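You operate a simulated robot arm through the tools that you are given. There is no shell and no other tool. Be economical: measure what you need, move in short steps, check, and stop when the job is done.

The job below is to be done with a simulated robot arm. You get a single attempt, and the scene is never put back.

TASK
Mark all three tabs at the laser line with the plan card's pencil.
Fine: the card names its colour; one mark a tab; stand the pencil back in its cup.

Only the result counts: the job must be done as asked and must still hold three seconds after the hand-in. Knocking over, shifting, dropping, spilling or breaking anything else fails it.

THE ROBOT
A 7-joint arm with a two-finger parallel gripper, fixed in place. Base frame: the origin is at the foot of the arm, x ahead of it, y to its left, z up; the work surface is at about z = 0.824. Units: m, degrees, N and s.
With the tool pointing down near the work surface it reaches from about 0.24 to 0.68 m from the base axis. Its first joint turns from -66.0 to 66.0 degrees. Payload 2.4 kg.
Tool frame: the origin (TCP) lies between the finger pads and is the grasp point; the fingertips stand 0.03 m ahead of it; z points along the fingers, y is the line along which they close. Largest opening 0.094 m; finger width 0.028, thickness 0.01; the body of the gripper, 0.05 by 0.096 m, starts 0.055 m behind the TCP.
Orientation is that of the tool frame in the base frame, as a unit quaternion [x, y, z, w]. With the fingers straight down and closing along the base's y, the tool's x points along the base's -x, its y along +y and its z along -z.

THE INTERFACE
- The arm moves only by the tool move_arm. Its argument "motion" is a list of rows, each an object (a shift or turn left out is 0, a gripper value left out holds the last) with "delta_rot": the turn, a rotation vector about the tool's x, y, z in degrees, a list of three; "translation": the shift along the tool's x, y, z in m, a list of three; "fingers": the finger opening in m, from 0 to 0.094. In form: [{"delta_rot": [wx, wy, wz], "translation": [dx, dy, dz], "fingers": fingers}, ...]. A call has 1 to 10 rows; each row is the pose to reach, as a shift and turn from the pose commanded when the call began, along the tool's axes at that moment. A row lasts 0.2 s, in which the tool goes at most 0.05 m and 8.6 degrees; a call with a longer step from one row to the next is refused whole, and so is a gripper value outside its range. Where a pose cannot be reached the arm comes as near as it can. A force on the tool above 40 N (or 10 N above the force at the start of the call, whichever is more), or a blocked arm, ends the call early, and 0.2 s more pass. Each finger travels about 0.153 m/s and halts on what it meets, pressing with about 34 N; the grip force reading is that of the motor and also rises with nothing between the fingers. The clock runs only during rows and for 0.2 s after the last one: add rows that repeat a pose to give the fingers time. It gives the time, the measured TCP pose, the force on the tool (base axes), the opening and the grip force at its end, in the units of the frame above (readings bear some noise), and new pictures: "views" is both (left out), scene, wrist or none.
- Cameras (640 x 400 px; columns grow to the right, rows downward): "scene" is fixed at [0.0359, 0.467, 1.4517]; the picture's right is [-0.79, -0.62, 0.00], its down [-0.30, 0.38, -0.87] and it looks along [0.54, -0.69, -0.48] (base axes); focal length 351 px, centre (320, 200). "wrist" rides on the gripper at [-0.037, 0, -0.058] in the tool frame; the picture's right is [0.00, -1.00, 0.00], its down [0.97, 0.00, -0.24] and it looks along [0.24, 0.00, 0.97] (tool axes); focal length 218 px, centre (320, 200).
- locate(camera, pixels): for up to 12 pixels [column, row] of the newest picture of that camera ("zoom" is the newest enlarged one), the place [x, y, z] in the base frame of the surface seen there, good to about 0.002 m. It takes no simulated time.
- inspect(camera, box): a new picture of the part [left, top, right, bottom] of that camera's present view, enlarged. It takes no simulated time.
- sign_off(): hands the job in; it is judged then, once.

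Keep the steps short. Do not move on a guess: measure, check each grasp and each placing, and mend mistakes. In all there are 80 turns and 120 pictures (those below and enlarged ones count). Leave the gripper open and the arm clear of the work at the hand-in unless told otherwise, and finish with a single line.

The tools are called after "Request:" as a command line: name --argument value ..., lists and objects as JSON in quotes. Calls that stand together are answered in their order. move_arm: Moves the arm, as the interface text tells. Its arguments: {"type":"object","properties":{"motion":{"type":"array","items":{"type":"object","properties":{"delta_rot":{"type":"array","items":{"type":"number"}},"translation":{"type":"array","items":{"type":"number"}},"fingers":{"type":"number"}}}},"views":{"type":"string","enum":["both","scene","wrist","none"]}},"required":["motion"]} The other tools are called the same way: locate (camera, pixels) gives the place of the surface under pixels of a picture; inspect (camera, box) takes an enlarged picture of a part of a camera's view; sign_off () hands the job in.

At the start:

```text
clock: 0.0
ee_pos: [0.3582, -0.1918, 1.2822]
ee_rot: [0.0, 1.0, 0.0, 0.0]
wrist_force: [-0.3, 0.6, -0.6]
opening: 0.094
gripper_force: 0.1
```

scene: 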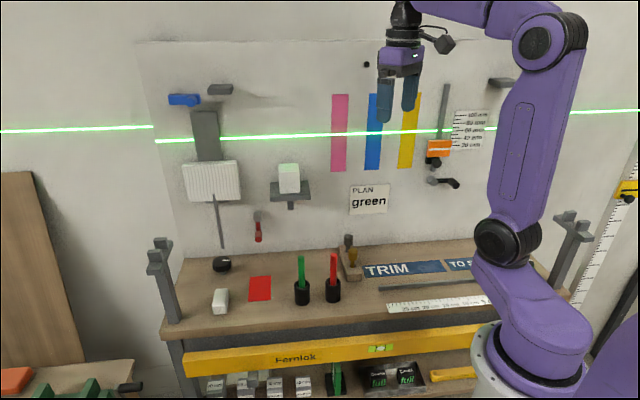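
wrist: 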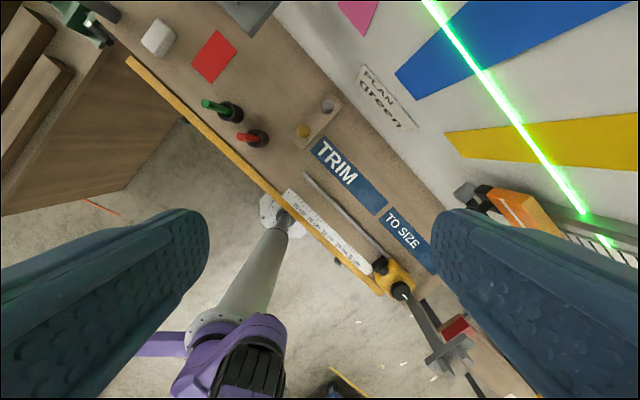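

I see a plan card at (369,199) reading "green", and pencils in cups at (301,280) and (333,278). Next I enlarge the card, pencils and tabs.

Request:
inspect --camera "scene" --box '[260, 170, 420, 310]'

Request:
inspect --camera "scene" --box '[310, 70, 500, 190]'

Request:
locate --camera "scene" --pixels '[[302, 258], [301, 280], [302, 300], [333, 255], [333, 280], [339, 137], [373, 136], [407, 133], [339, 100], [339, 165], [369, 199], [301, 283]]'

```text
2.86 times, centred on (340, 240) of scene
```

zoom: 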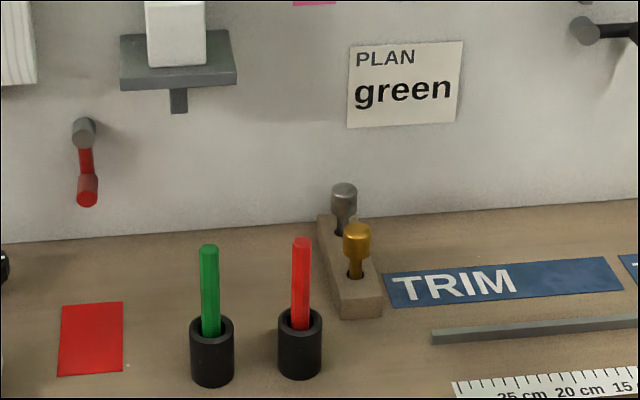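

```text
3.33 times, centred on (405, 130) of scene
```

zoom: 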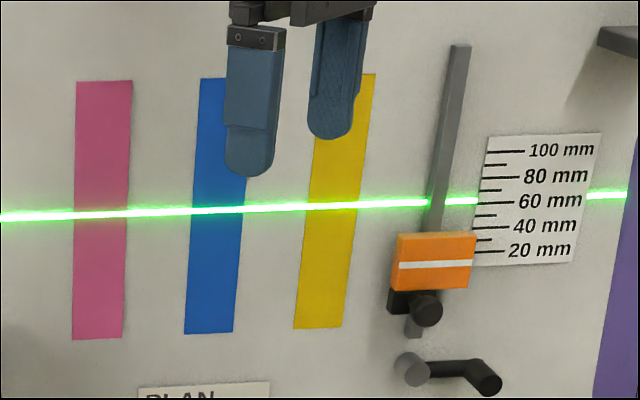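

```text
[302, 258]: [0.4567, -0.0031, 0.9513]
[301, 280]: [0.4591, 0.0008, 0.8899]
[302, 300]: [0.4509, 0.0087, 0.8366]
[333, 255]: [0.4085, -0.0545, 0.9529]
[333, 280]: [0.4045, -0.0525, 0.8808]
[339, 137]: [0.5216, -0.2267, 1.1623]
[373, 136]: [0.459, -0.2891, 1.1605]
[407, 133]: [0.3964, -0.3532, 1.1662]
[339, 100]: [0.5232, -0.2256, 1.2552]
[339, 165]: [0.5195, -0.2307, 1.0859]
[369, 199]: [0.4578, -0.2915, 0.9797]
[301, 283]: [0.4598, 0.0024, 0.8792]
```

The card plainly reads "green". The wall stands at 45° (y ≈ x − 0.748) and the laser is at z ≈ 1.16. The green pencil is at about (0.457, 0.0), with its top near z 0.96. I'll move above it and turn the tool 45° so the fingers close across the row of cups.

Request:
move_arm --motion '[{"translation": [-0.014, 0.0275, 0.026], "delta_rot": [0, 0, -6.4]}, {"translation": [-0.028, 0.055, 0.052], "delta_rot": [0, 0, -12.9]}, {"translation": [-0.042, 0.0825, 0.078], "delta_rot": [0, 0, -19.3]}, {"translation": [-0.056, 0.11, 0.104], "delta_rot": [0, 0, -25.7]}, {"translation": [-0.07, 0.1375, 0.13], "delta_rot": [0, 0, -32.1]}, {"translation": [-0.084, 0.165, 0.156], "delta_rot": [0, 0, -38.6]}, {"translation": [-0.098, 0.1918, 0.182], "delta_rot": [0, 0, -45]}, {"translation": [-0.098, 0.1918, 0.182], "delta_rot": [0, 0, -45]}]'

```text
clock: 1.8
ee_pos: [0.4569, 0.0011, 1.1012]
ee_rot: [-0.383, 0.924, 0.001, 0.0]
wrist_force: [0.6, -0.2, 0.5]
opening: 0.0942
gripper_force: 0.0
```

scene: 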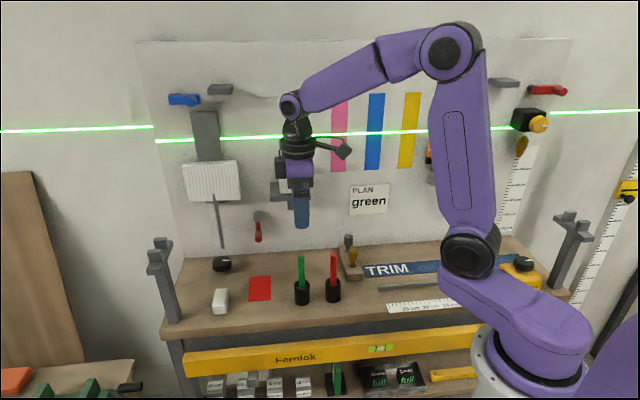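
wrist: 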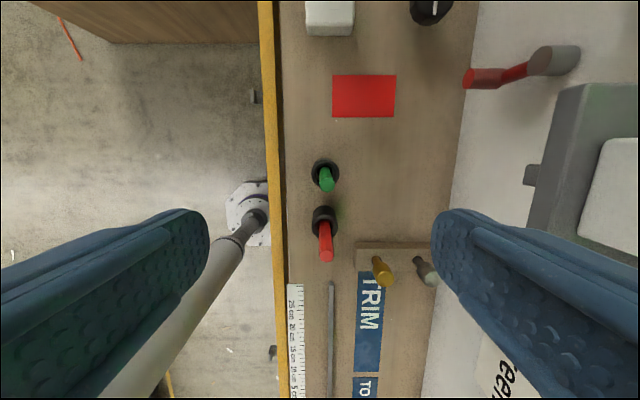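

The wrist view shows green at (326,180) and red at (325,240). I'll enlarge and measure the pencil and cup.

Request:
inspect --camera "wrist" --box '[280, 140, 376, 200]'

Request:
locate --camera "wrist" --pixels '[[328, 187], [325, 174], [325, 159], [311, 174], [338, 172], [326, 256], [325, 228], [322, 206]]'

Request:
inspect --camera "scene" --box '[280, 245, 360, 310]'

```text
6.67 times, centred on (328, 170) of wrist
```

zoom: 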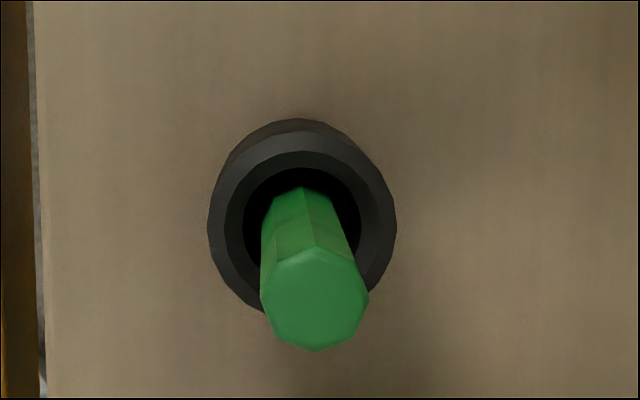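

```text
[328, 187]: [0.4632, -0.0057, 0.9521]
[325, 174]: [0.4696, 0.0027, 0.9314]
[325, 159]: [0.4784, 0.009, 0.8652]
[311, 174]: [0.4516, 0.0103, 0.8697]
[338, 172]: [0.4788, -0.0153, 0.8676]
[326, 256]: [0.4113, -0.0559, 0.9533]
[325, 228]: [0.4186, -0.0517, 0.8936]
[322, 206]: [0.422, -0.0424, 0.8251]
```

```text
6.15 times, centred on (320, 278) of scene
```

zoom: 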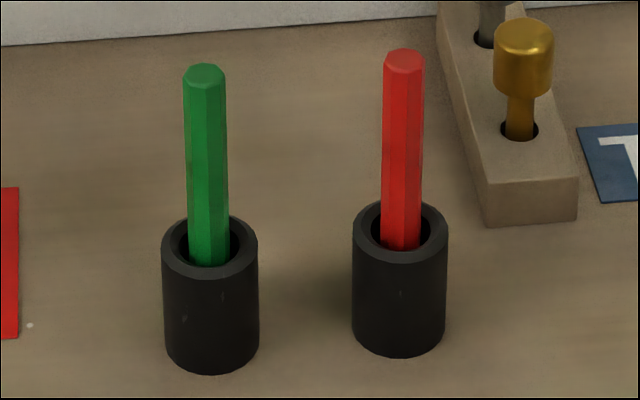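

I re-measured by ray geometry. The pencil axis is about 7 mm to −y in the tool frame, its top is at z ≈ 0.953, the rim is at z ≈ 0.868, and it is about 15.5 mm thick. I'll centre over it, come down to z ≈ 0.99 with the fingers partly closed, and check.

Request:
move_arm --motion '[{"translation": [-0.0007, -0.0069, 0.03], "fingers": 0.06}, {"translation": [-0.0007, -0.0069, 0.07], "fingers": 0.06}, {"translation": [-0.0007, -0.0069, 0.106], "fingers": 0.06}, {"translation": [-0.0007, -0.0069, 0.106], "fingers": 0.06}]' --views "wrist"

Request:
inspect --camera "wrist" --box '[240, 130, 400, 290]'

```text
clock: 2.8
ee_pos: [0.4625, -0.0032, 0.9952]
ee_rot: [-0.383, 0.924, 0.0, 0.0]
wrist_force: [-0.4, 0.6, 0.9]
opening: 0.0601
gripper_force: 0.1
```

wrist: 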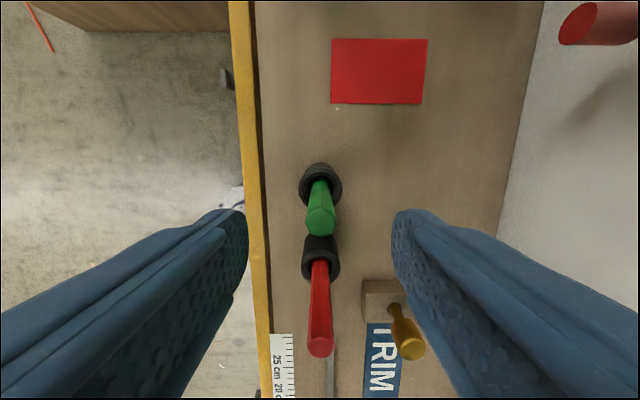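

```text
2.50 times, centred on (320, 210) of wrist
```

zoom: 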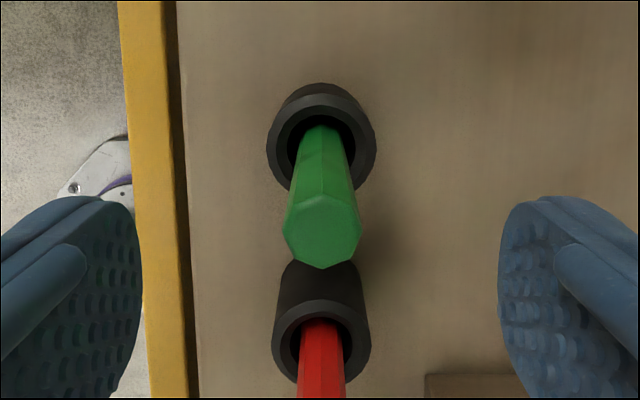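

The pencil top is at (320.5,222), which puts it within about 1 mm of the tool axis. I'll go down to z ≈ 0.912 and close.

Request:
move_arm --motion '[{"translation": [-0.001, 0, 0.03]}, {"translation": [-0.001, 0, 0.06]}, {"translation": [-0.001, 0, 0.083]}, {"translation": [-0.001, 0, 0.083]}, {"translation": [-0.001, 0, 0.083], "fingers": 0.02}, {"translation": [-0.001, 0, 0.083], "fingers": 0.008}, {"translation": [-0.001, 0, 0.083], "fingers": 0.008}]'

```text
clock: 4.4
ee_pos: [0.4644, -0.0008, 0.9122]
ee_rot: [-0.382, 0.924, 0.0, 0.0]
wrist_force: [0.1, -0.5, -0.4]
opening: 0.0139
gripper_force: 34.2
```

scene: 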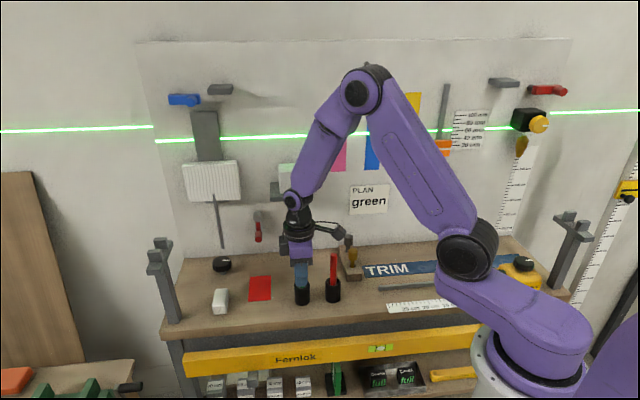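
wrist: 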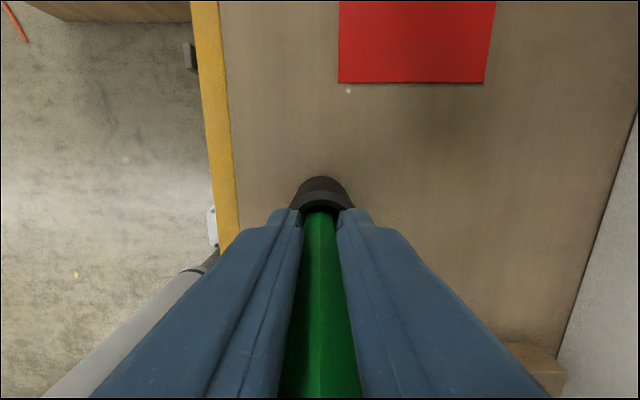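

The grasp holds at 13.9 mm and 34 N. I'll lift straight up 0.15 m and look at the tip.

Request:
move_arm --motion '[{"translation": [0, 0, -0.02]}, {"translation": [0, 0, -0.05]}, {"translation": [0, 0, -0.085]}, {"translation": [0, 0, -0.12]}, {"translation": [0, 0, -0.16]}, {"translation": [0, 0, -0.16]}]'

Request:
inspect --camera "scene" --box '[250, 150, 410, 310]'

```text
clock: 5.8
ee_pos: [0.4627, -0.0004, 1.0724]
ee_rot: [-0.382, 0.924, -0.001, 0.0]
wrist_force: [1.0, -0.3, -0.2]
opening: 0.0138
gripper_force: 34.2
```

scene: 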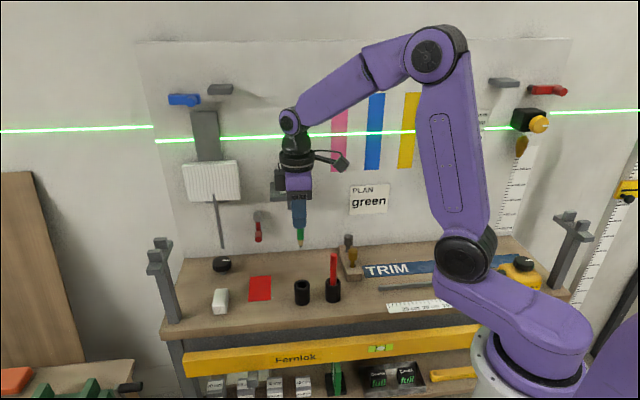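
wrist: 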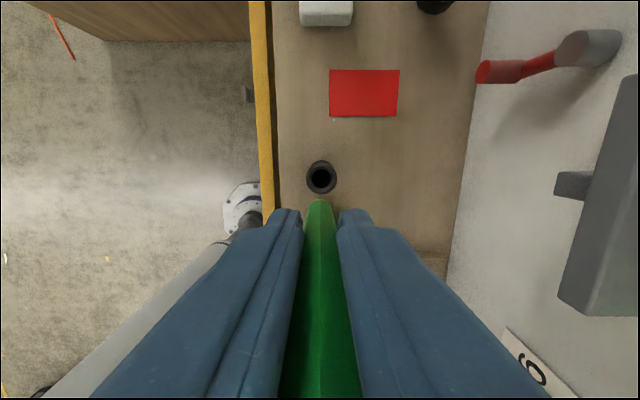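

```text
2.50 times, centred on (330, 230) of scene
```

zoom: 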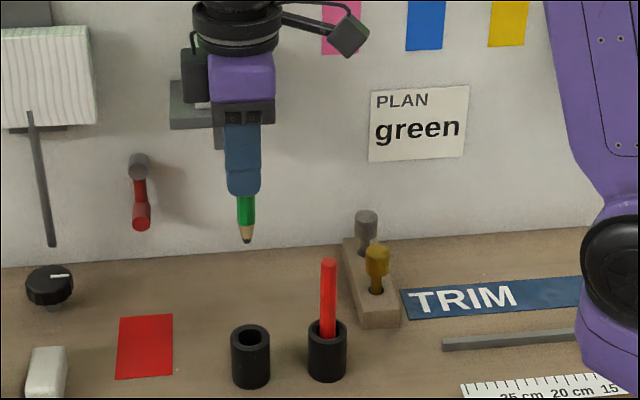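

The pencil is free and its point shows at zoom (246,242). I'll locate the point and fingertip, and the edges and laser on the tabs.

Request:
locate --camera "zoom" --pixels '[[246, 241], [246, 236], [246, 229], [246, 215], [245, 190], [335, 40], [365, 35], [250, 326], [251, 345]]'

Request:
inspect --camera "scene" --box '[320, 80, 432, 180]'

```text
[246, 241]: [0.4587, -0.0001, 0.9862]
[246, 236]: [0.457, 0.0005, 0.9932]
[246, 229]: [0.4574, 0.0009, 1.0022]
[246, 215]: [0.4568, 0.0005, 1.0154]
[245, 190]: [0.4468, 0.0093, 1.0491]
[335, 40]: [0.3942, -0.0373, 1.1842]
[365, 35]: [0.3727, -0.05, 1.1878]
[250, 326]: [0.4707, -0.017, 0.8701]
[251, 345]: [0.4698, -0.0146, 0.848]
```

```text
4.00 times, centred on (376, 130) of scene
```

zoom: 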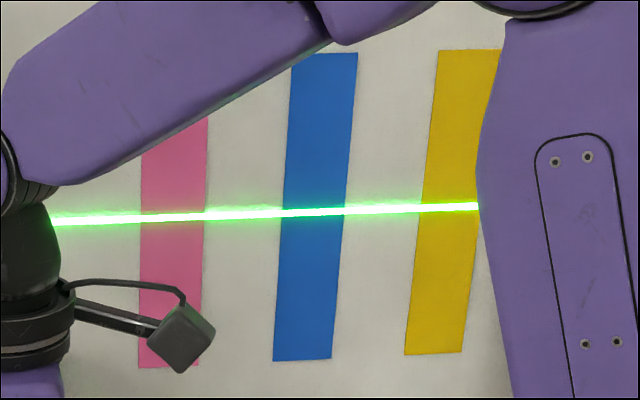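

Request:
locate --camera "zoom" --pixels '[[174, 217], [142, 219], [206, 216], [315, 212], [283, 213], [346, 210], [450, 207], [423, 208], [475, 206], [100, 221], [245, 214], [385, 209]]'

```text
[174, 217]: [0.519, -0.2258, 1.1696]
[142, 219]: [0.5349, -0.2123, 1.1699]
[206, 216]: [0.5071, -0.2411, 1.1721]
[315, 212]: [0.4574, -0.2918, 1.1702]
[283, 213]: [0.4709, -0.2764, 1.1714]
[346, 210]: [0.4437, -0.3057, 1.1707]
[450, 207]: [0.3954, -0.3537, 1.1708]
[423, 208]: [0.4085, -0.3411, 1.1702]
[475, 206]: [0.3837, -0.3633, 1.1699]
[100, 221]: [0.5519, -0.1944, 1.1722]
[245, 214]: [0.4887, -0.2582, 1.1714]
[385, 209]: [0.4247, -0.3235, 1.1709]
```

The laser sits at z ≈ 1.171. Tab centres are pink (0.521,−0.227), blue (0.457,−0.291) and yellow (0.396,−0.353), with the tab plane at x−y ≈ 0.7485. The pencil point is 0.087 m ahead of the TCP. I'll raise the arm and tilt the tool towards the wall, with the pencil about 6 cm short of the pink tab.

Request:
move_arm --motion '[{"translation": [0.0, 0, -0.03], "delta_rot": [8.5, 0, 0]}, {"translation": [0.01, -0.005, -0.06], "delta_rot": [17, 0, 0]}, {"translation": [0.025, -0.01, -0.0986], "delta_rot": [25.5, 0, 0]}, {"translation": [0.04, -0.015, -0.0986], "delta_rot": [34, 0, 0]}, {"translation": [0.06, -0.02, -0.0986], "delta_rot": [42.5, 0, 0]}, {"translation": [0.08, -0.03, -0.0986], "delta_rot": [51, 0, 0]}, {"translation": [0.1, -0.035, -0.0986], "delta_rot": [59.5, 0, 0]}, {"translation": [0.1188, -0.045, -0.0986], "delta_rot": [68, 0, 0]}, {"translation": [0.1188, -0.0527, -0.0986], "delta_rot": [76.5, 0, 0]}, {"translation": [0.1188, -0.0527, -0.0986], "delta_rot": [85, 0, 0]}]'

```text
clock: 8.0
ee_pos: [0.4155, -0.1274, 1.171]
ee_rot: [-0.28, 0.681, -0.626, 0.258]
wrist_force: [0.0, -0.1, -0.7]
opening: 0.014
gripper_force: 34.8
out of reach, approached as far as the arm can: row 8
```

scene: 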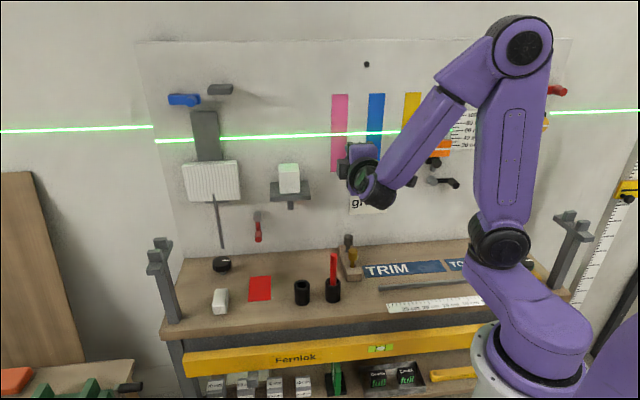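
wrist: 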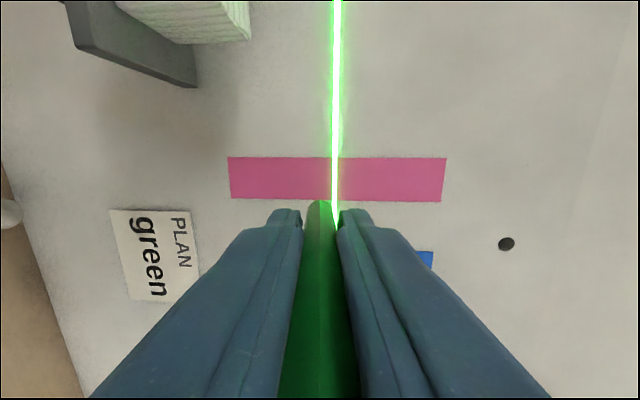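

The hand is now pitched 85° towards the wall, tool x runs along the wall, and the wrist view shows the pencil just below the pink tab's middle. I'll add the last 5° and shift 4.5 mm towards the tab centre, then re-read the pose.

Request:
move_arm --motion '[{"translation": [-0.0045, 0, 0], "delta_rot": [5, 0, 0]}, {"translation": [-0.0045, 0, 0], "delta_rot": [5, 0, 0]}, {"translation": [-0.0045, 0, 0], "delta_rot": [5, 0, 0]}]'

Request:
inspect --camera "wrist" --box '[220, 140, 450, 280]'

```text
clock: 8.8
ee_pos: [0.419, -0.1219, 1.1696]
ee_rot: [-0.27, 0.653, -0.653, 0.271]
wrist_force: [0.0, 0.1, 0.0]
opening: 0.0138
gripper_force: 33.7
```

scene: 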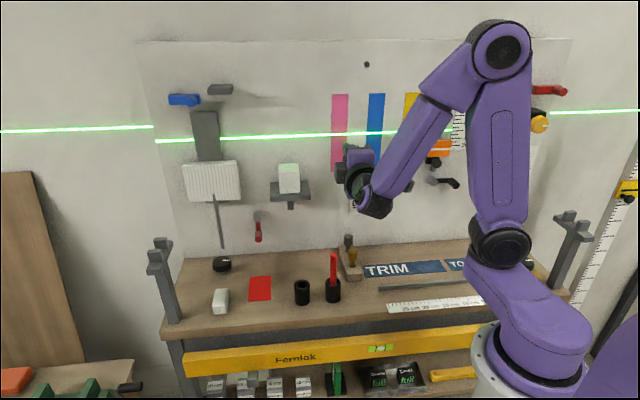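
wrist: 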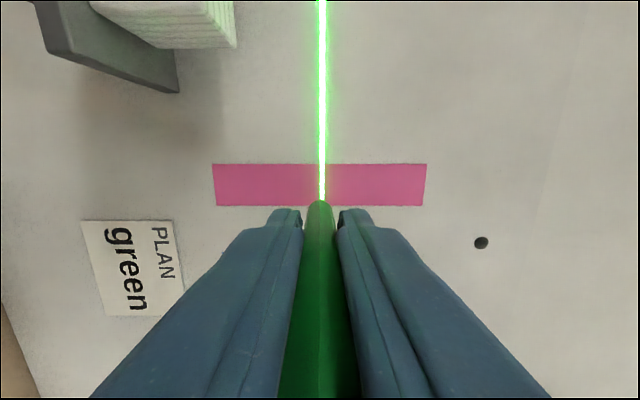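

```text
2.78 times, centred on (335, 210) of wrist
```

zoom: 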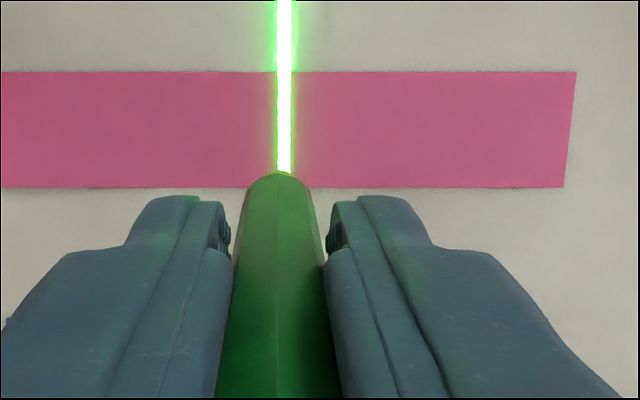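

The laser line is about 1.5 mm above the pencil axis (column 322 against 320.6), and the tab is centred along the wall. The point is roughly 60 mm from the tab. I'll raise 1.5 mm and advance 52 mm.

Request:
move_arm --motion '[{"translation": [0, -0.0015, 0.015]}, {"translation": [0, -0.0015, 0.035]}, {"translation": [0, -0.0015, 0.048]}, {"translation": [0, -0.0015, 0.052]}, {"translation": [0, -0.0015, 0.052]}]'

Request:
inspect --camera "wrist" --box '[220, 120, 420, 245]'

```text
clock: 10.0
ee_pos: [0.4553, -0.1587, 1.1715]
ee_rot: [0.27, -0.653, 0.654, -0.271]
wrist_force: [0.6, 0.9, 1.5]
opening: 0.0139
gripper_force: 33.7
```

scene: 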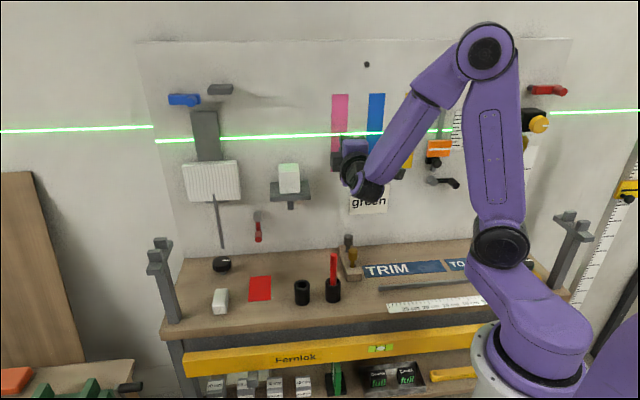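
wrist: 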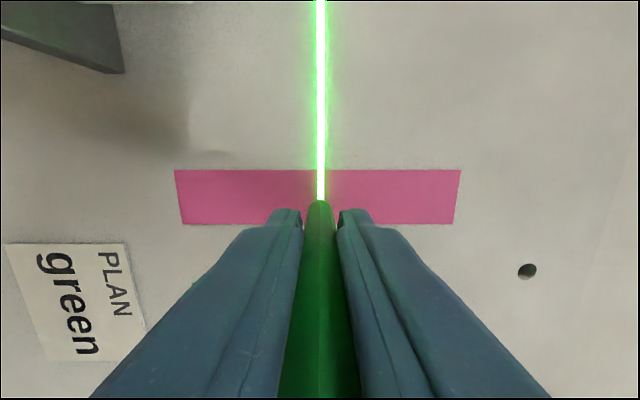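

```text
3.20 times, centred on (320, 182) of wrist
```

zoom: 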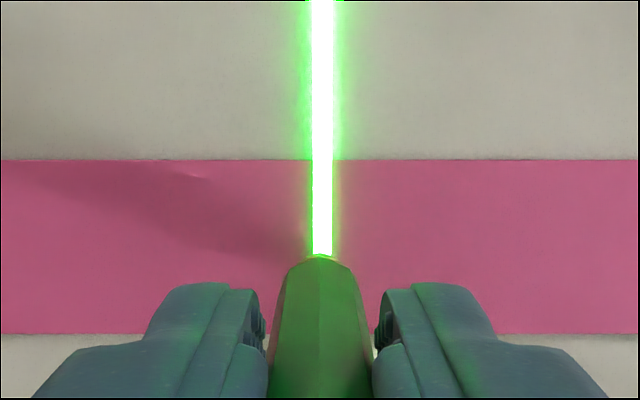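

The laser and pencil axis now coincide at column 320. About 8 mm remains, so I'll go forward 5 mm slowly and read the force.

Request:
move_arm --motion '[{"translation": [0, 0, 0.002]}, {"translation": [0, 0, 0.004]}, {"translation": [0, 0, 0.005]}, {"translation": [0, 0, 0.005]}]' --views "none"

```text
clock: 11.0
ee_pos: [0.4574, -0.1639, 1.1713]
ee_rot: [-0.271, 0.653, -0.653, 0.271]
wrist_force: [-19.6, 14.5, -1.1]
opening: 0.014
gripper_force: 34.1
```

Contact: about 24 N pushing back along the wall normal. I'll back straight off 60 mm and look at the mark.

Request:
move_arm --motion '[{"translation": [0, 0, -0.01]}, {"translation": [0, 0, -0.035]}, {"translation": [0, 0, -0.06]}, {"translation": [0, 0, -0.06]}]'

Request:
inspect --camera "wrist" --box '[260, 140, 380, 215]'

Request:
inspect --camera "scene" --box '[310, 100, 390, 160]'

```text
clock: 12.0
ee_pos: [0.4175, -0.1205, 1.1711]
ee_rot: [0.271, -0.653, 0.654, -0.271]
wrist_force: [-0.2, 0.0, 0.0]
opening: 0.014
gripper_force: 34.4
```

scene: 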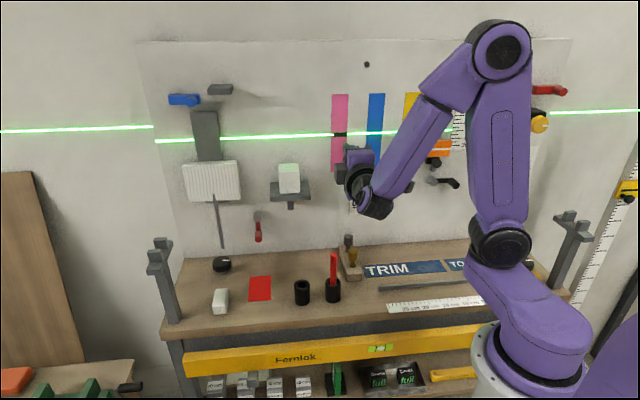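
wrist: 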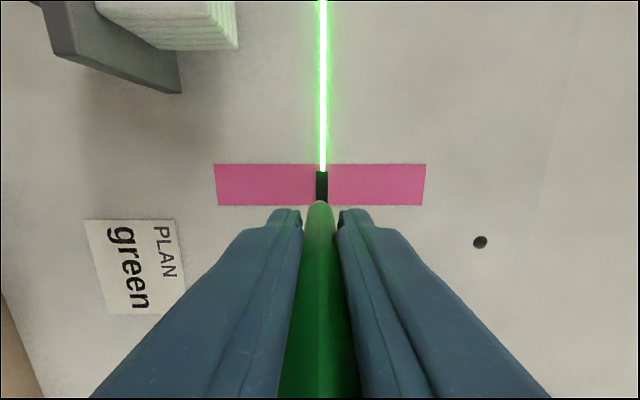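

```text
5.33 times, centred on (320, 178) of wrist
```

zoom: 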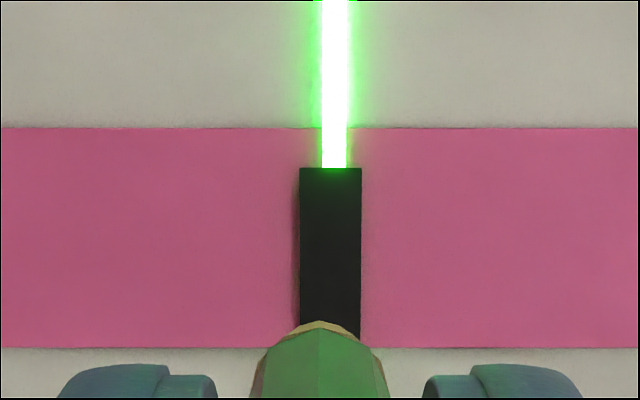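

```text
6.67 times, centred on (350, 130) of scene
```

zoom: 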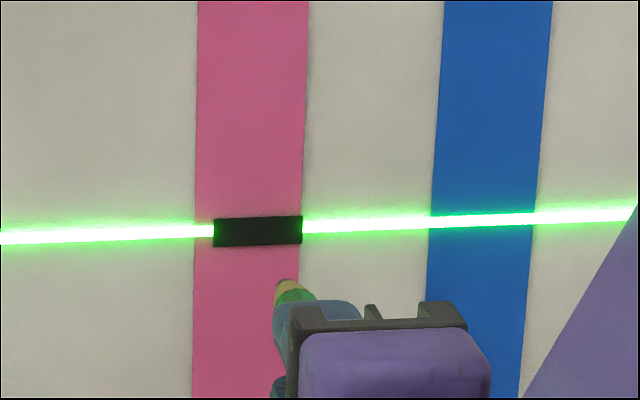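

The pink tab now has one mark, dead on the laser. It sits about 3 mm to the right of the tab's middle, so I'll correct for that. I'll slide along the wall 0.087 m to the blue tab and raise 0.5 mm.

Request:
move_arm --motion '[{"translation": [0.022, -0.0005, 0]}, {"translation": [0.044, -0.0005, 0]}, {"translation": [0.066, -0.0005, 0]}, {"translation": [0.087, -0.0005, 0]}, {"translation": [0.087, -0.0005, 0]}]'

Request:
inspect --camera "wrist" --box '[200, 120, 440, 270]'

Request:
inspect --camera "scene" --box '[310, 80, 470, 180]'

```text
clock: 13.2
ee_pos: [0.3802, -0.1673, 1.1819]
ee_rot: [0.271, -0.653, 0.653, -0.271]
wrist_force: [0.0, 0.4, 1.3]
opening: 0.0139
gripper_force: 33.7
out of reach, approached as far as the arm can: row 3, 4, 5
```

scene: 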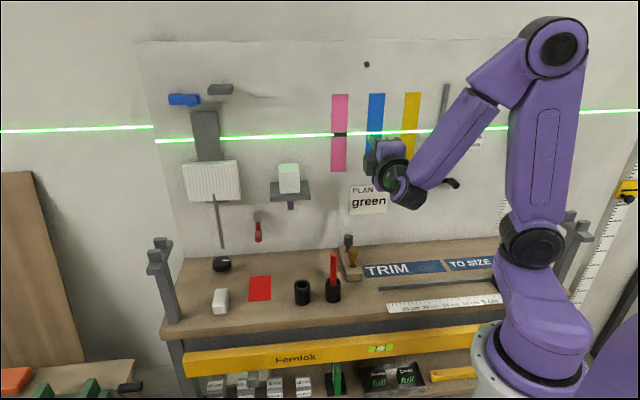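
wrist: 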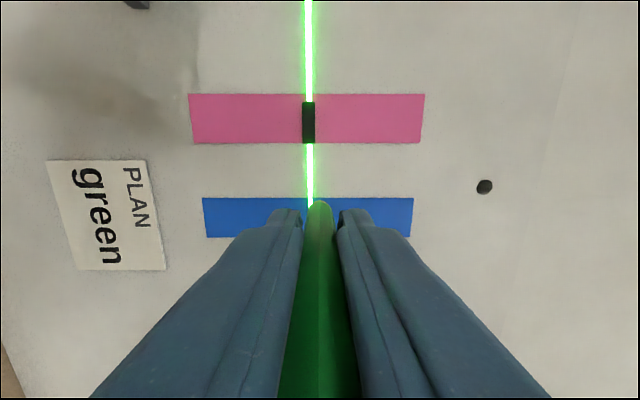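

```text
2.67 times, centred on (320, 195) of wrist
```

zoom: 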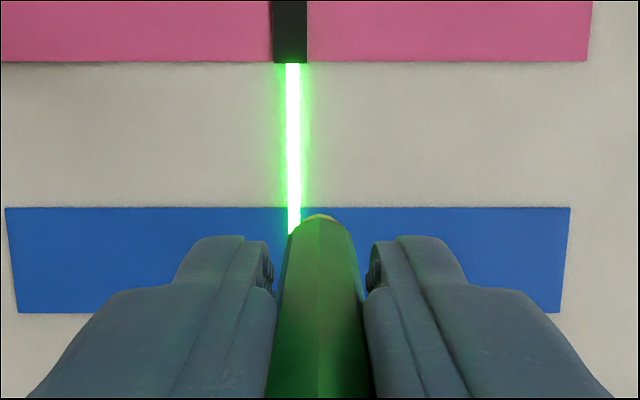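

```text
4.00 times, centred on (390, 130) of scene
```

zoom: 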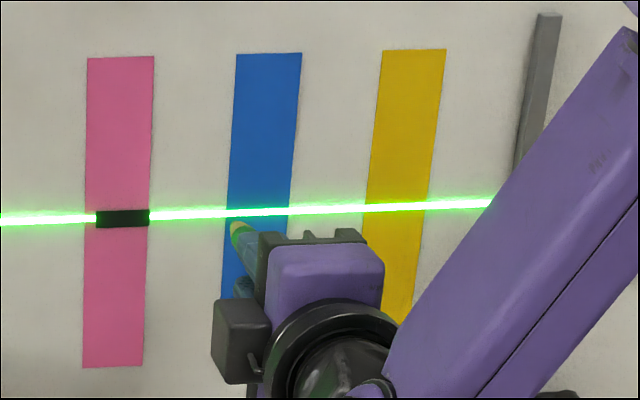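

The pose 60 mm out from blue was out of reach (the wrist gets too near the base axis), so the tool stopped at z 1.182. Nearer the wall it should reach. I'll advance 30 mm towards the wall, leaving about 30 mm of gap, and read where it lands.

Request:
move_arm --motion '[{"translation": [0, 0, 0.015]}, {"translation": [0, 0, 0.03]}, {"translation": [0, 0, 0.03]}, {"translation": [0, 0, 0.03]}]'

```text
clock: 14.2
ee_pos: [0.4004, -0.1881, 1.1811]
ee_rot: [0.272, -0.652, 0.653, -0.272]
wrist_force: [-0.1, 0.2, -0.2]
opening: 0.0141
gripper_force: 33.9
```

scene: 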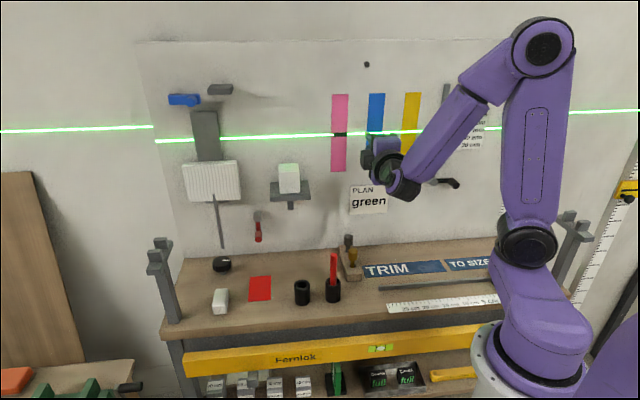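
wrist: 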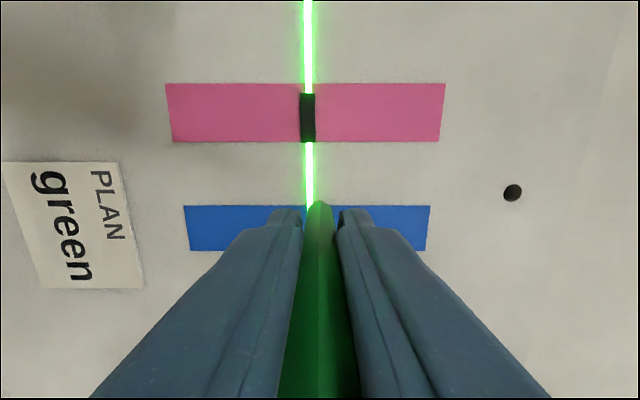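

The clamped pose is the reference. The tool now needs 29 mm along the wall and 9.8 mm down to sit in front of blue's centre.

Request:
move_arm --motion '[{"translation": [0.01, 0.004, 0]}, {"translation": [0.02, 0.008, 0]}, {"translation": [0.029, 0.0098, 0]}, {"translation": [0.029, 0.0098, 0]}, {"translation": [0.029, 0.0098, 0]}]'

Request:
inspect --camera "wrist" --box '[220, 120, 420, 245]'

Request:
inspect --camera "scene" --box '[310, 80, 470, 180]'

```text
clock: 15.4
ee_pos: [0.3969, -0.2025, 1.1752]
ee_rot: [0.269, -0.653, 0.654, -0.27]
wrist_force: [0.4, 0.5, 0.2]
opening: 0.0137
gripper_force: 34.1
out of reach, approached as far as the arm can: row 2, 3, 4, 5
```

scene: 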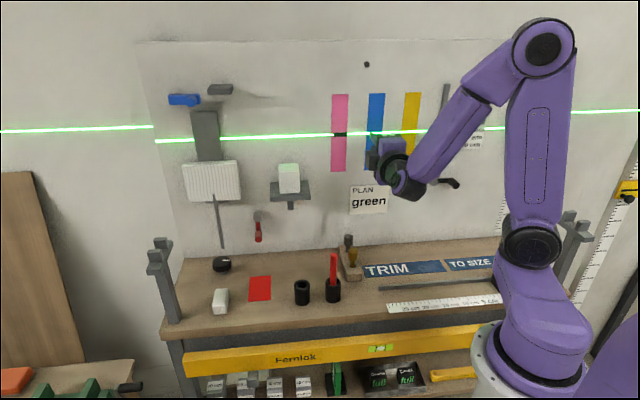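
wrist: 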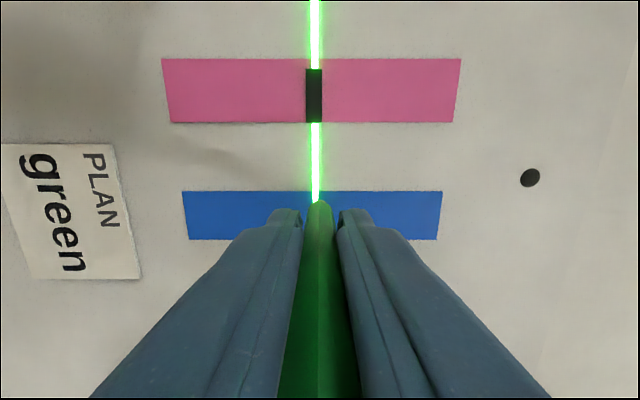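

```text
3.20 times, centred on (320, 182) of wrist
```

zoom: 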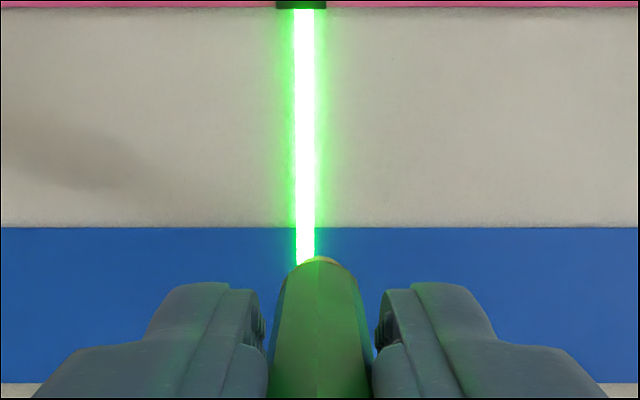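

```text
4.00 times, centred on (390, 130) of scene
```

zoom: 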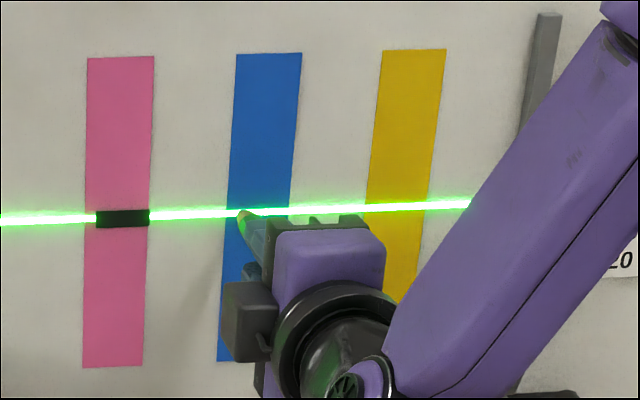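

Level orientation is near the arm's folding limit here. Tipping the hand up 30°, so the pencil points 30° below horizontal, moves the wrist up and out. For blue the TCP then needs to be at (0.389, −0.218, 1.2145), leaving a 25 mm gap.

Request:
move_arm --motion '[{"translation": [0.0, -0.01, -0.005], "delta_rot": [-6, 0, 0]}, {"translation": [0.004, -0.02, -0.005], "delta_rot": [-12, 0, 0]}, {"translation": [0.008, -0.03, 0], "delta_rot": [-18, 0, 0]}, {"translation": [0.012, -0.039, 0.005], "delta_rot": [-24, 0, 0]}, {"translation": [0.0163, -0.039, 0.005], "delta_rot": [-30, 0, 0]}, {"translation": [0.0163, -0.039, 0.005], "delta_rot": [-30, 0, 0]}, {"translation": [0.0163, -0.039, 0.005], "delta_rot": [-30, 0, 0]}]'

Request:
inspect --camera "scene" --box '[310, 80, 470, 180]'

```text
clock: 17.0
ee_pos: [0.3869, -0.2201, 1.2153]
ee_rot: [-0.332, 0.8, -0.462, 0.191]
wrist_force: [1.1, 0.3, -0.1]
opening: 0.0138
gripper_force: 34.7
```

scene: 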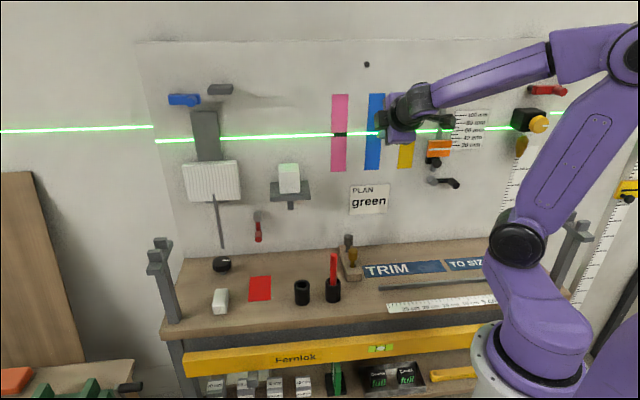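
wrist: 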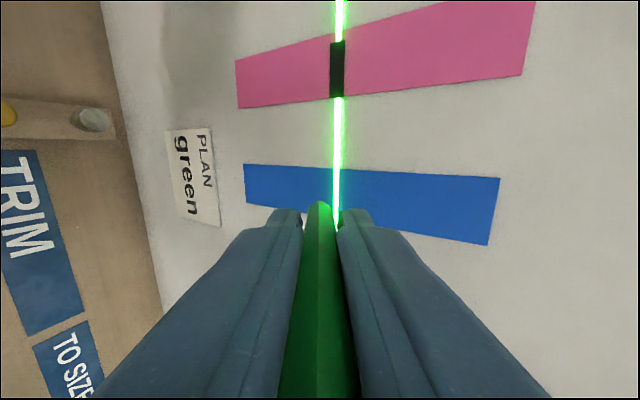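

```text
4.00 times, centred on (390, 130) of scene
```

zoom: 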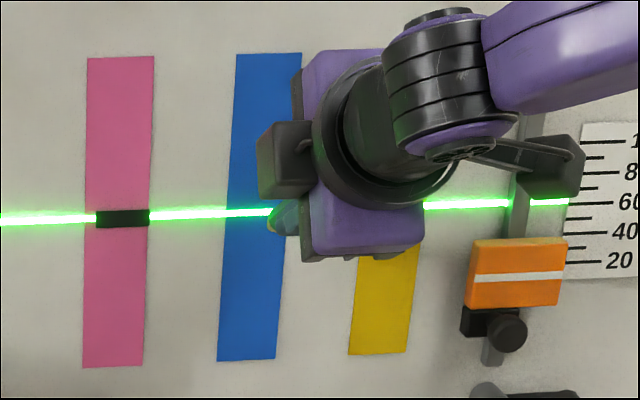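

The tool reached the tilted pose. The point is computed at z 1.1718, the gap is about 25 mm, and it should go 3 mm back along the wall. The laser column in the wrist view agrees to within 1 px. I'll advance 18 mm along the wall normal.

Request:
move_arm --motion '[{"translation": [-0.003, -0.004, 0.0069]}, {"translation": [-0.003, -0.007, 0.0121]}, {"translation": [-0.003, -0.009, 0.0156]}, {"translation": [-0.003, -0.009, 0.0156]}, {"translation": [-0.003, -0.009, 0.0156]}]' --views "wrist"

Request:
inspect --camera "wrist" --box '[220, 120, 420, 245]'

Request:
inspect --camera "scene" --box '[350, 100, 430, 150]'

```text
clock: 18.2
ee_pos: [0.4058, -0.2297, 1.2151]
ee_rot: [-0.331, 0.8, -0.462, 0.191]
wrist_force: [-2.7, 2.2, -0.7]
opening: 0.0144
gripper_force: 33.8
```

wrist: 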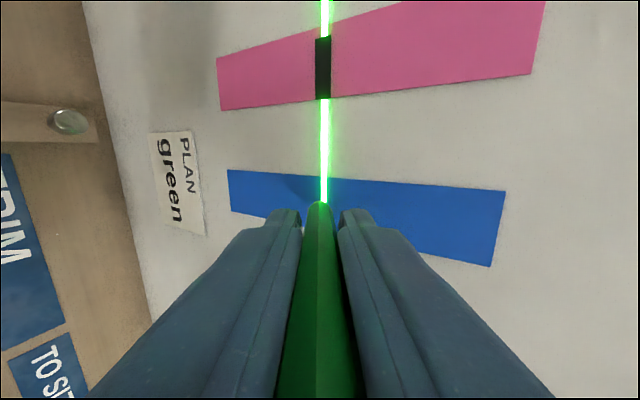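

```text
3.20 times, centred on (320, 182) of wrist
```

zoom: 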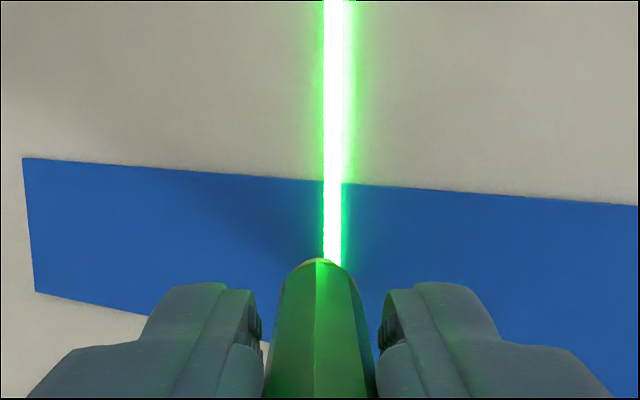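

```text
8.00 times, centred on (390, 125) of scene
```

zoom: 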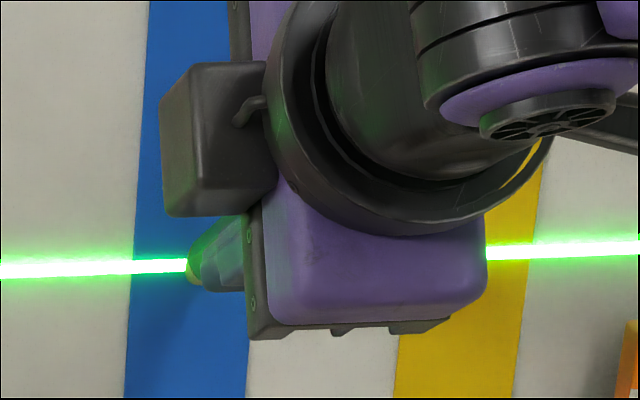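

The force is a slight 3.5 N, possibly noise or first touch. I'll go forward 1.5 mm and read again.

Request:
move_arm --motion '[{"translation": [0, -0.0008, 0.0013]}, {"translation": [0, -0.0008, 0.0013]}]' --views "none"

```text
clock: 18.8
ee_pos: [0.4047, -0.2296, 1.216]
ee_rot: [-0.332, 0.8, -0.462, 0.192]
wrist_force: [-9.8, 13.2, 0.5]
opening: 0.0146
gripper_force: 34.2
```

Contact at 16 N. I'll back off 25 mm along the normal and look.

Request:
move_arm --motion '[{"translation": [0, 0.005, -0.0087]}, {"translation": [0, 0.0125, -0.0217]}, {"translation": [0, 0.0125, -0.0217]}, {"translation": [0, 0.0125, -0.0217]}]' --views "wrist"

Request:
inspect --camera "wrist" --box '[220, 120, 420, 245]'

Request:
inspect --camera "scene" --box '[350, 100, 430, 150]'

```text
clock: 19.8
ee_pos: [0.3882, -0.2119, 1.2146]
ee_rot: [-0.332, 0.8, -0.462, 0.191]
wrist_force: [0.5, -0.1, 0.7]
opening: 0.0147
gripper_force: 34.4
```

wrist: 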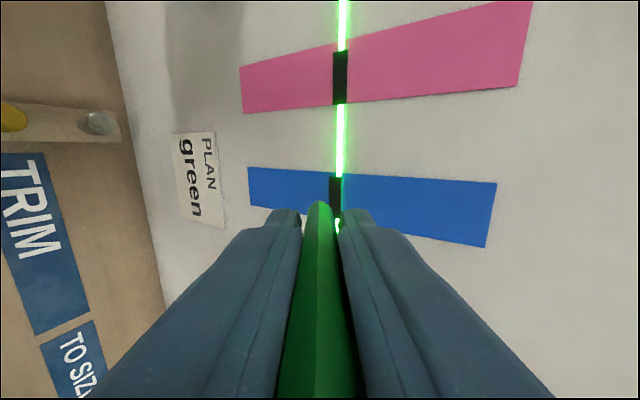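

```text
3.20 times, centred on (320, 182) of wrist
```

zoom: 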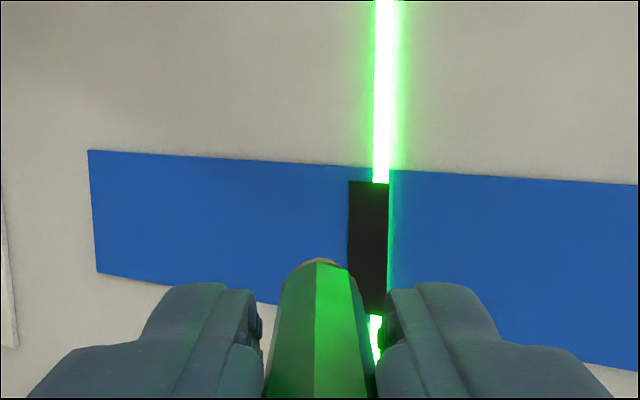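

```text
8.00 times, centred on (390, 125) of scene
```

zoom: 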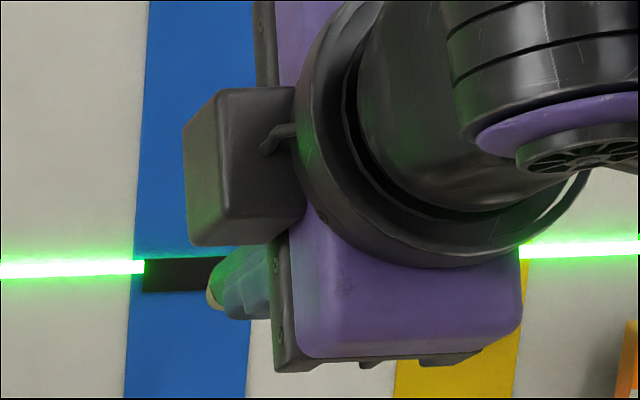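

There is one mark on blue, apparently a bit below the laser's centre. I'll measure how much with locate.

Request:
locate --camera "zoom" --pixels '[[150, 260], [150, 290], [180, 260], [180, 289], [120, 264], [120, 274], [100, 268]]'

Request:
locate --camera "wrist" --pixels '[[330, 190], [341, 190], [339, 160], [334, 75], [346, 75], [342, 130]]'

```text
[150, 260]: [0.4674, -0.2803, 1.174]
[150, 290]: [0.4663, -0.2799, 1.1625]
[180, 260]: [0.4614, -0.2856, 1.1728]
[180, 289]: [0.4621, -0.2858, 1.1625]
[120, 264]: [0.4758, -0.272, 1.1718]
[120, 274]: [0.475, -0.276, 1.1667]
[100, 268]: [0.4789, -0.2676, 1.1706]
```

```text
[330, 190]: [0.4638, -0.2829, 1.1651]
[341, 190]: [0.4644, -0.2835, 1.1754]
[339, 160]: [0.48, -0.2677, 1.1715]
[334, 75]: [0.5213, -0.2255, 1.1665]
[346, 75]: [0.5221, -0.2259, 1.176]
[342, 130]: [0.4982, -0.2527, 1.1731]
```

Blue's mark is centred near z 1.169, so the 11 mm tall mark covers the 1.171 laser. The point is about 0.0925 m long, not 0.087, so I'll aim yellow 3 mm higher. Next I'll slide 0.090 m along the wall to yellow.

Request:
move_arm --motion '[{"translation": [0.02, -0.0026, -0.0015]}, {"translation": [0.045, -0.0026, -0.0015]}, {"translation": [0.07, -0.0026, -0.0015]}, {"translation": [0.09, -0.0026, -0.0015]}, {"translation": [0.09, -0.0026, -0.0015]}, {"translation": [0.09, -0.0026, -0.0015]}]'

Request:
inspect --camera "wrist" --box '[220, 120, 420, 245]'

```text
clock: 21.2
ee_pos: [0.3242, -0.2772, 1.2178]
ee_rot: [-0.331, 0.8, -0.462, 0.191]
wrist_force: [-0.9, 0.0, -0.3]
opening: 0.0146
gripper_force: 34.2
```

scene: 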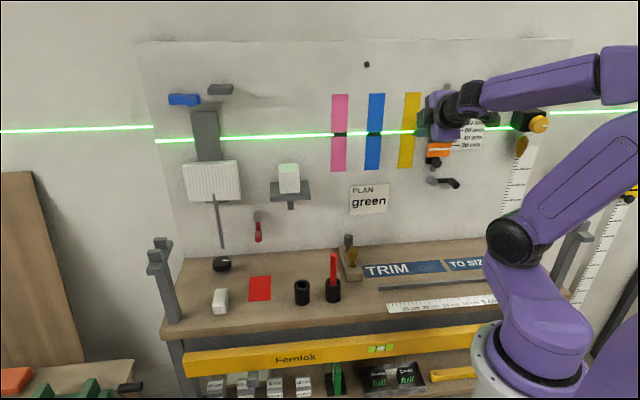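
wrist: 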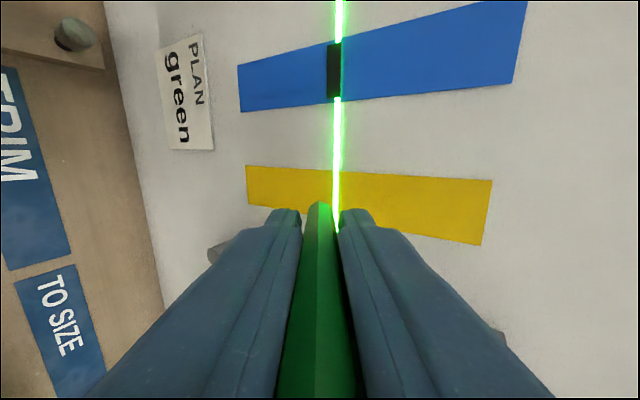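

```text
3.20 times, centred on (320, 182) of wrist
```

zoom: 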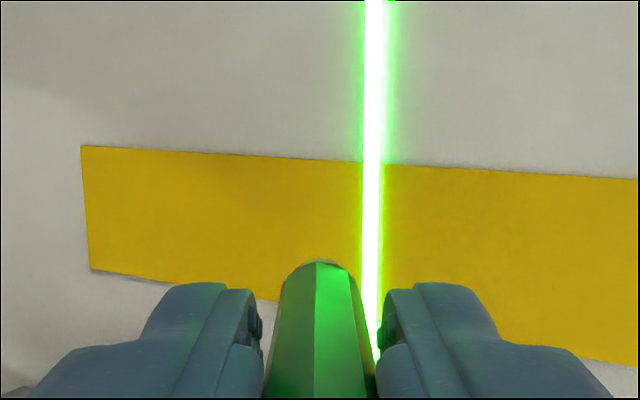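

It is reached and aligned, with the laser about 2 mm closer to the axis than at blue. I'll advance 22 mm along the normal, since the previous press point was 25 mm from this stand-off.

Request:
move_arm --motion '[{"translation": [-0.001, -0.005, 0.0087]}, {"translation": [-0.001, -0.0085, 0.0147]}, {"translation": [-0.001, -0.011, 0.019]}, {"translation": [-0.001, -0.011, 0.019]}]' --views "none"

Request:
inspect --camera "wrist" --box '[220, 120, 420, 245]'

```text
clock: 22.2
ee_pos: [0.3393, -0.2914, 1.2186]
ee_rot: [-0.331, 0.8, -0.463, 0.191]
wrist_force: [-0.7, 0.2, -0.6]
opening: 0.0145
gripper_force: 34.3
```

```text
3.20 times, centred on (320, 182) of wrist
```

zoom: 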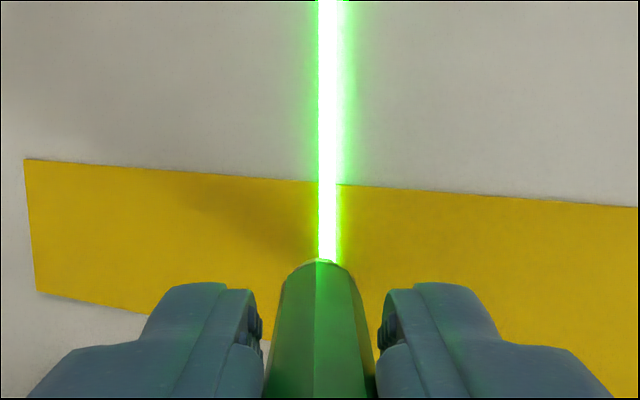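

No contact yet, and the laser is nearly on the pencil axis. I'll go 2 mm more.

Request:
move_arm --motion '[{"translation": [0, -0.0005, 0.0009]}, {"translation": [0, -0.001, 0.0017]}, {"translation": [0, -0.001, 0.0017]}]' --views "none"

```text
clock: 23.0
ee_pos: [0.3419, -0.2921, 1.2178]
ee_rot: [-0.332, 0.8, -0.462, 0.191]
wrist_force: [0.1, 0.1, 0.0]
opening: 0.0144
gripper_force: 33.7
```

Request:
move_arm --motion '[{"translation": [0, -0.0005, 0.0009]}, {"translation": [0, -0.001, 0.0017]}, {"translation": [0, -0.001, 0.0017]}]' --views "none"

```text
clock: 23.8
ee_pos: [0.3418, -0.293, 1.2173]
ee_rot: [-0.332, 0.8, -0.462, 0.191]
wrist_force: [-14.5, 14.9, 2.1]
opening: 0.0146
gripper_force: 33.8
```

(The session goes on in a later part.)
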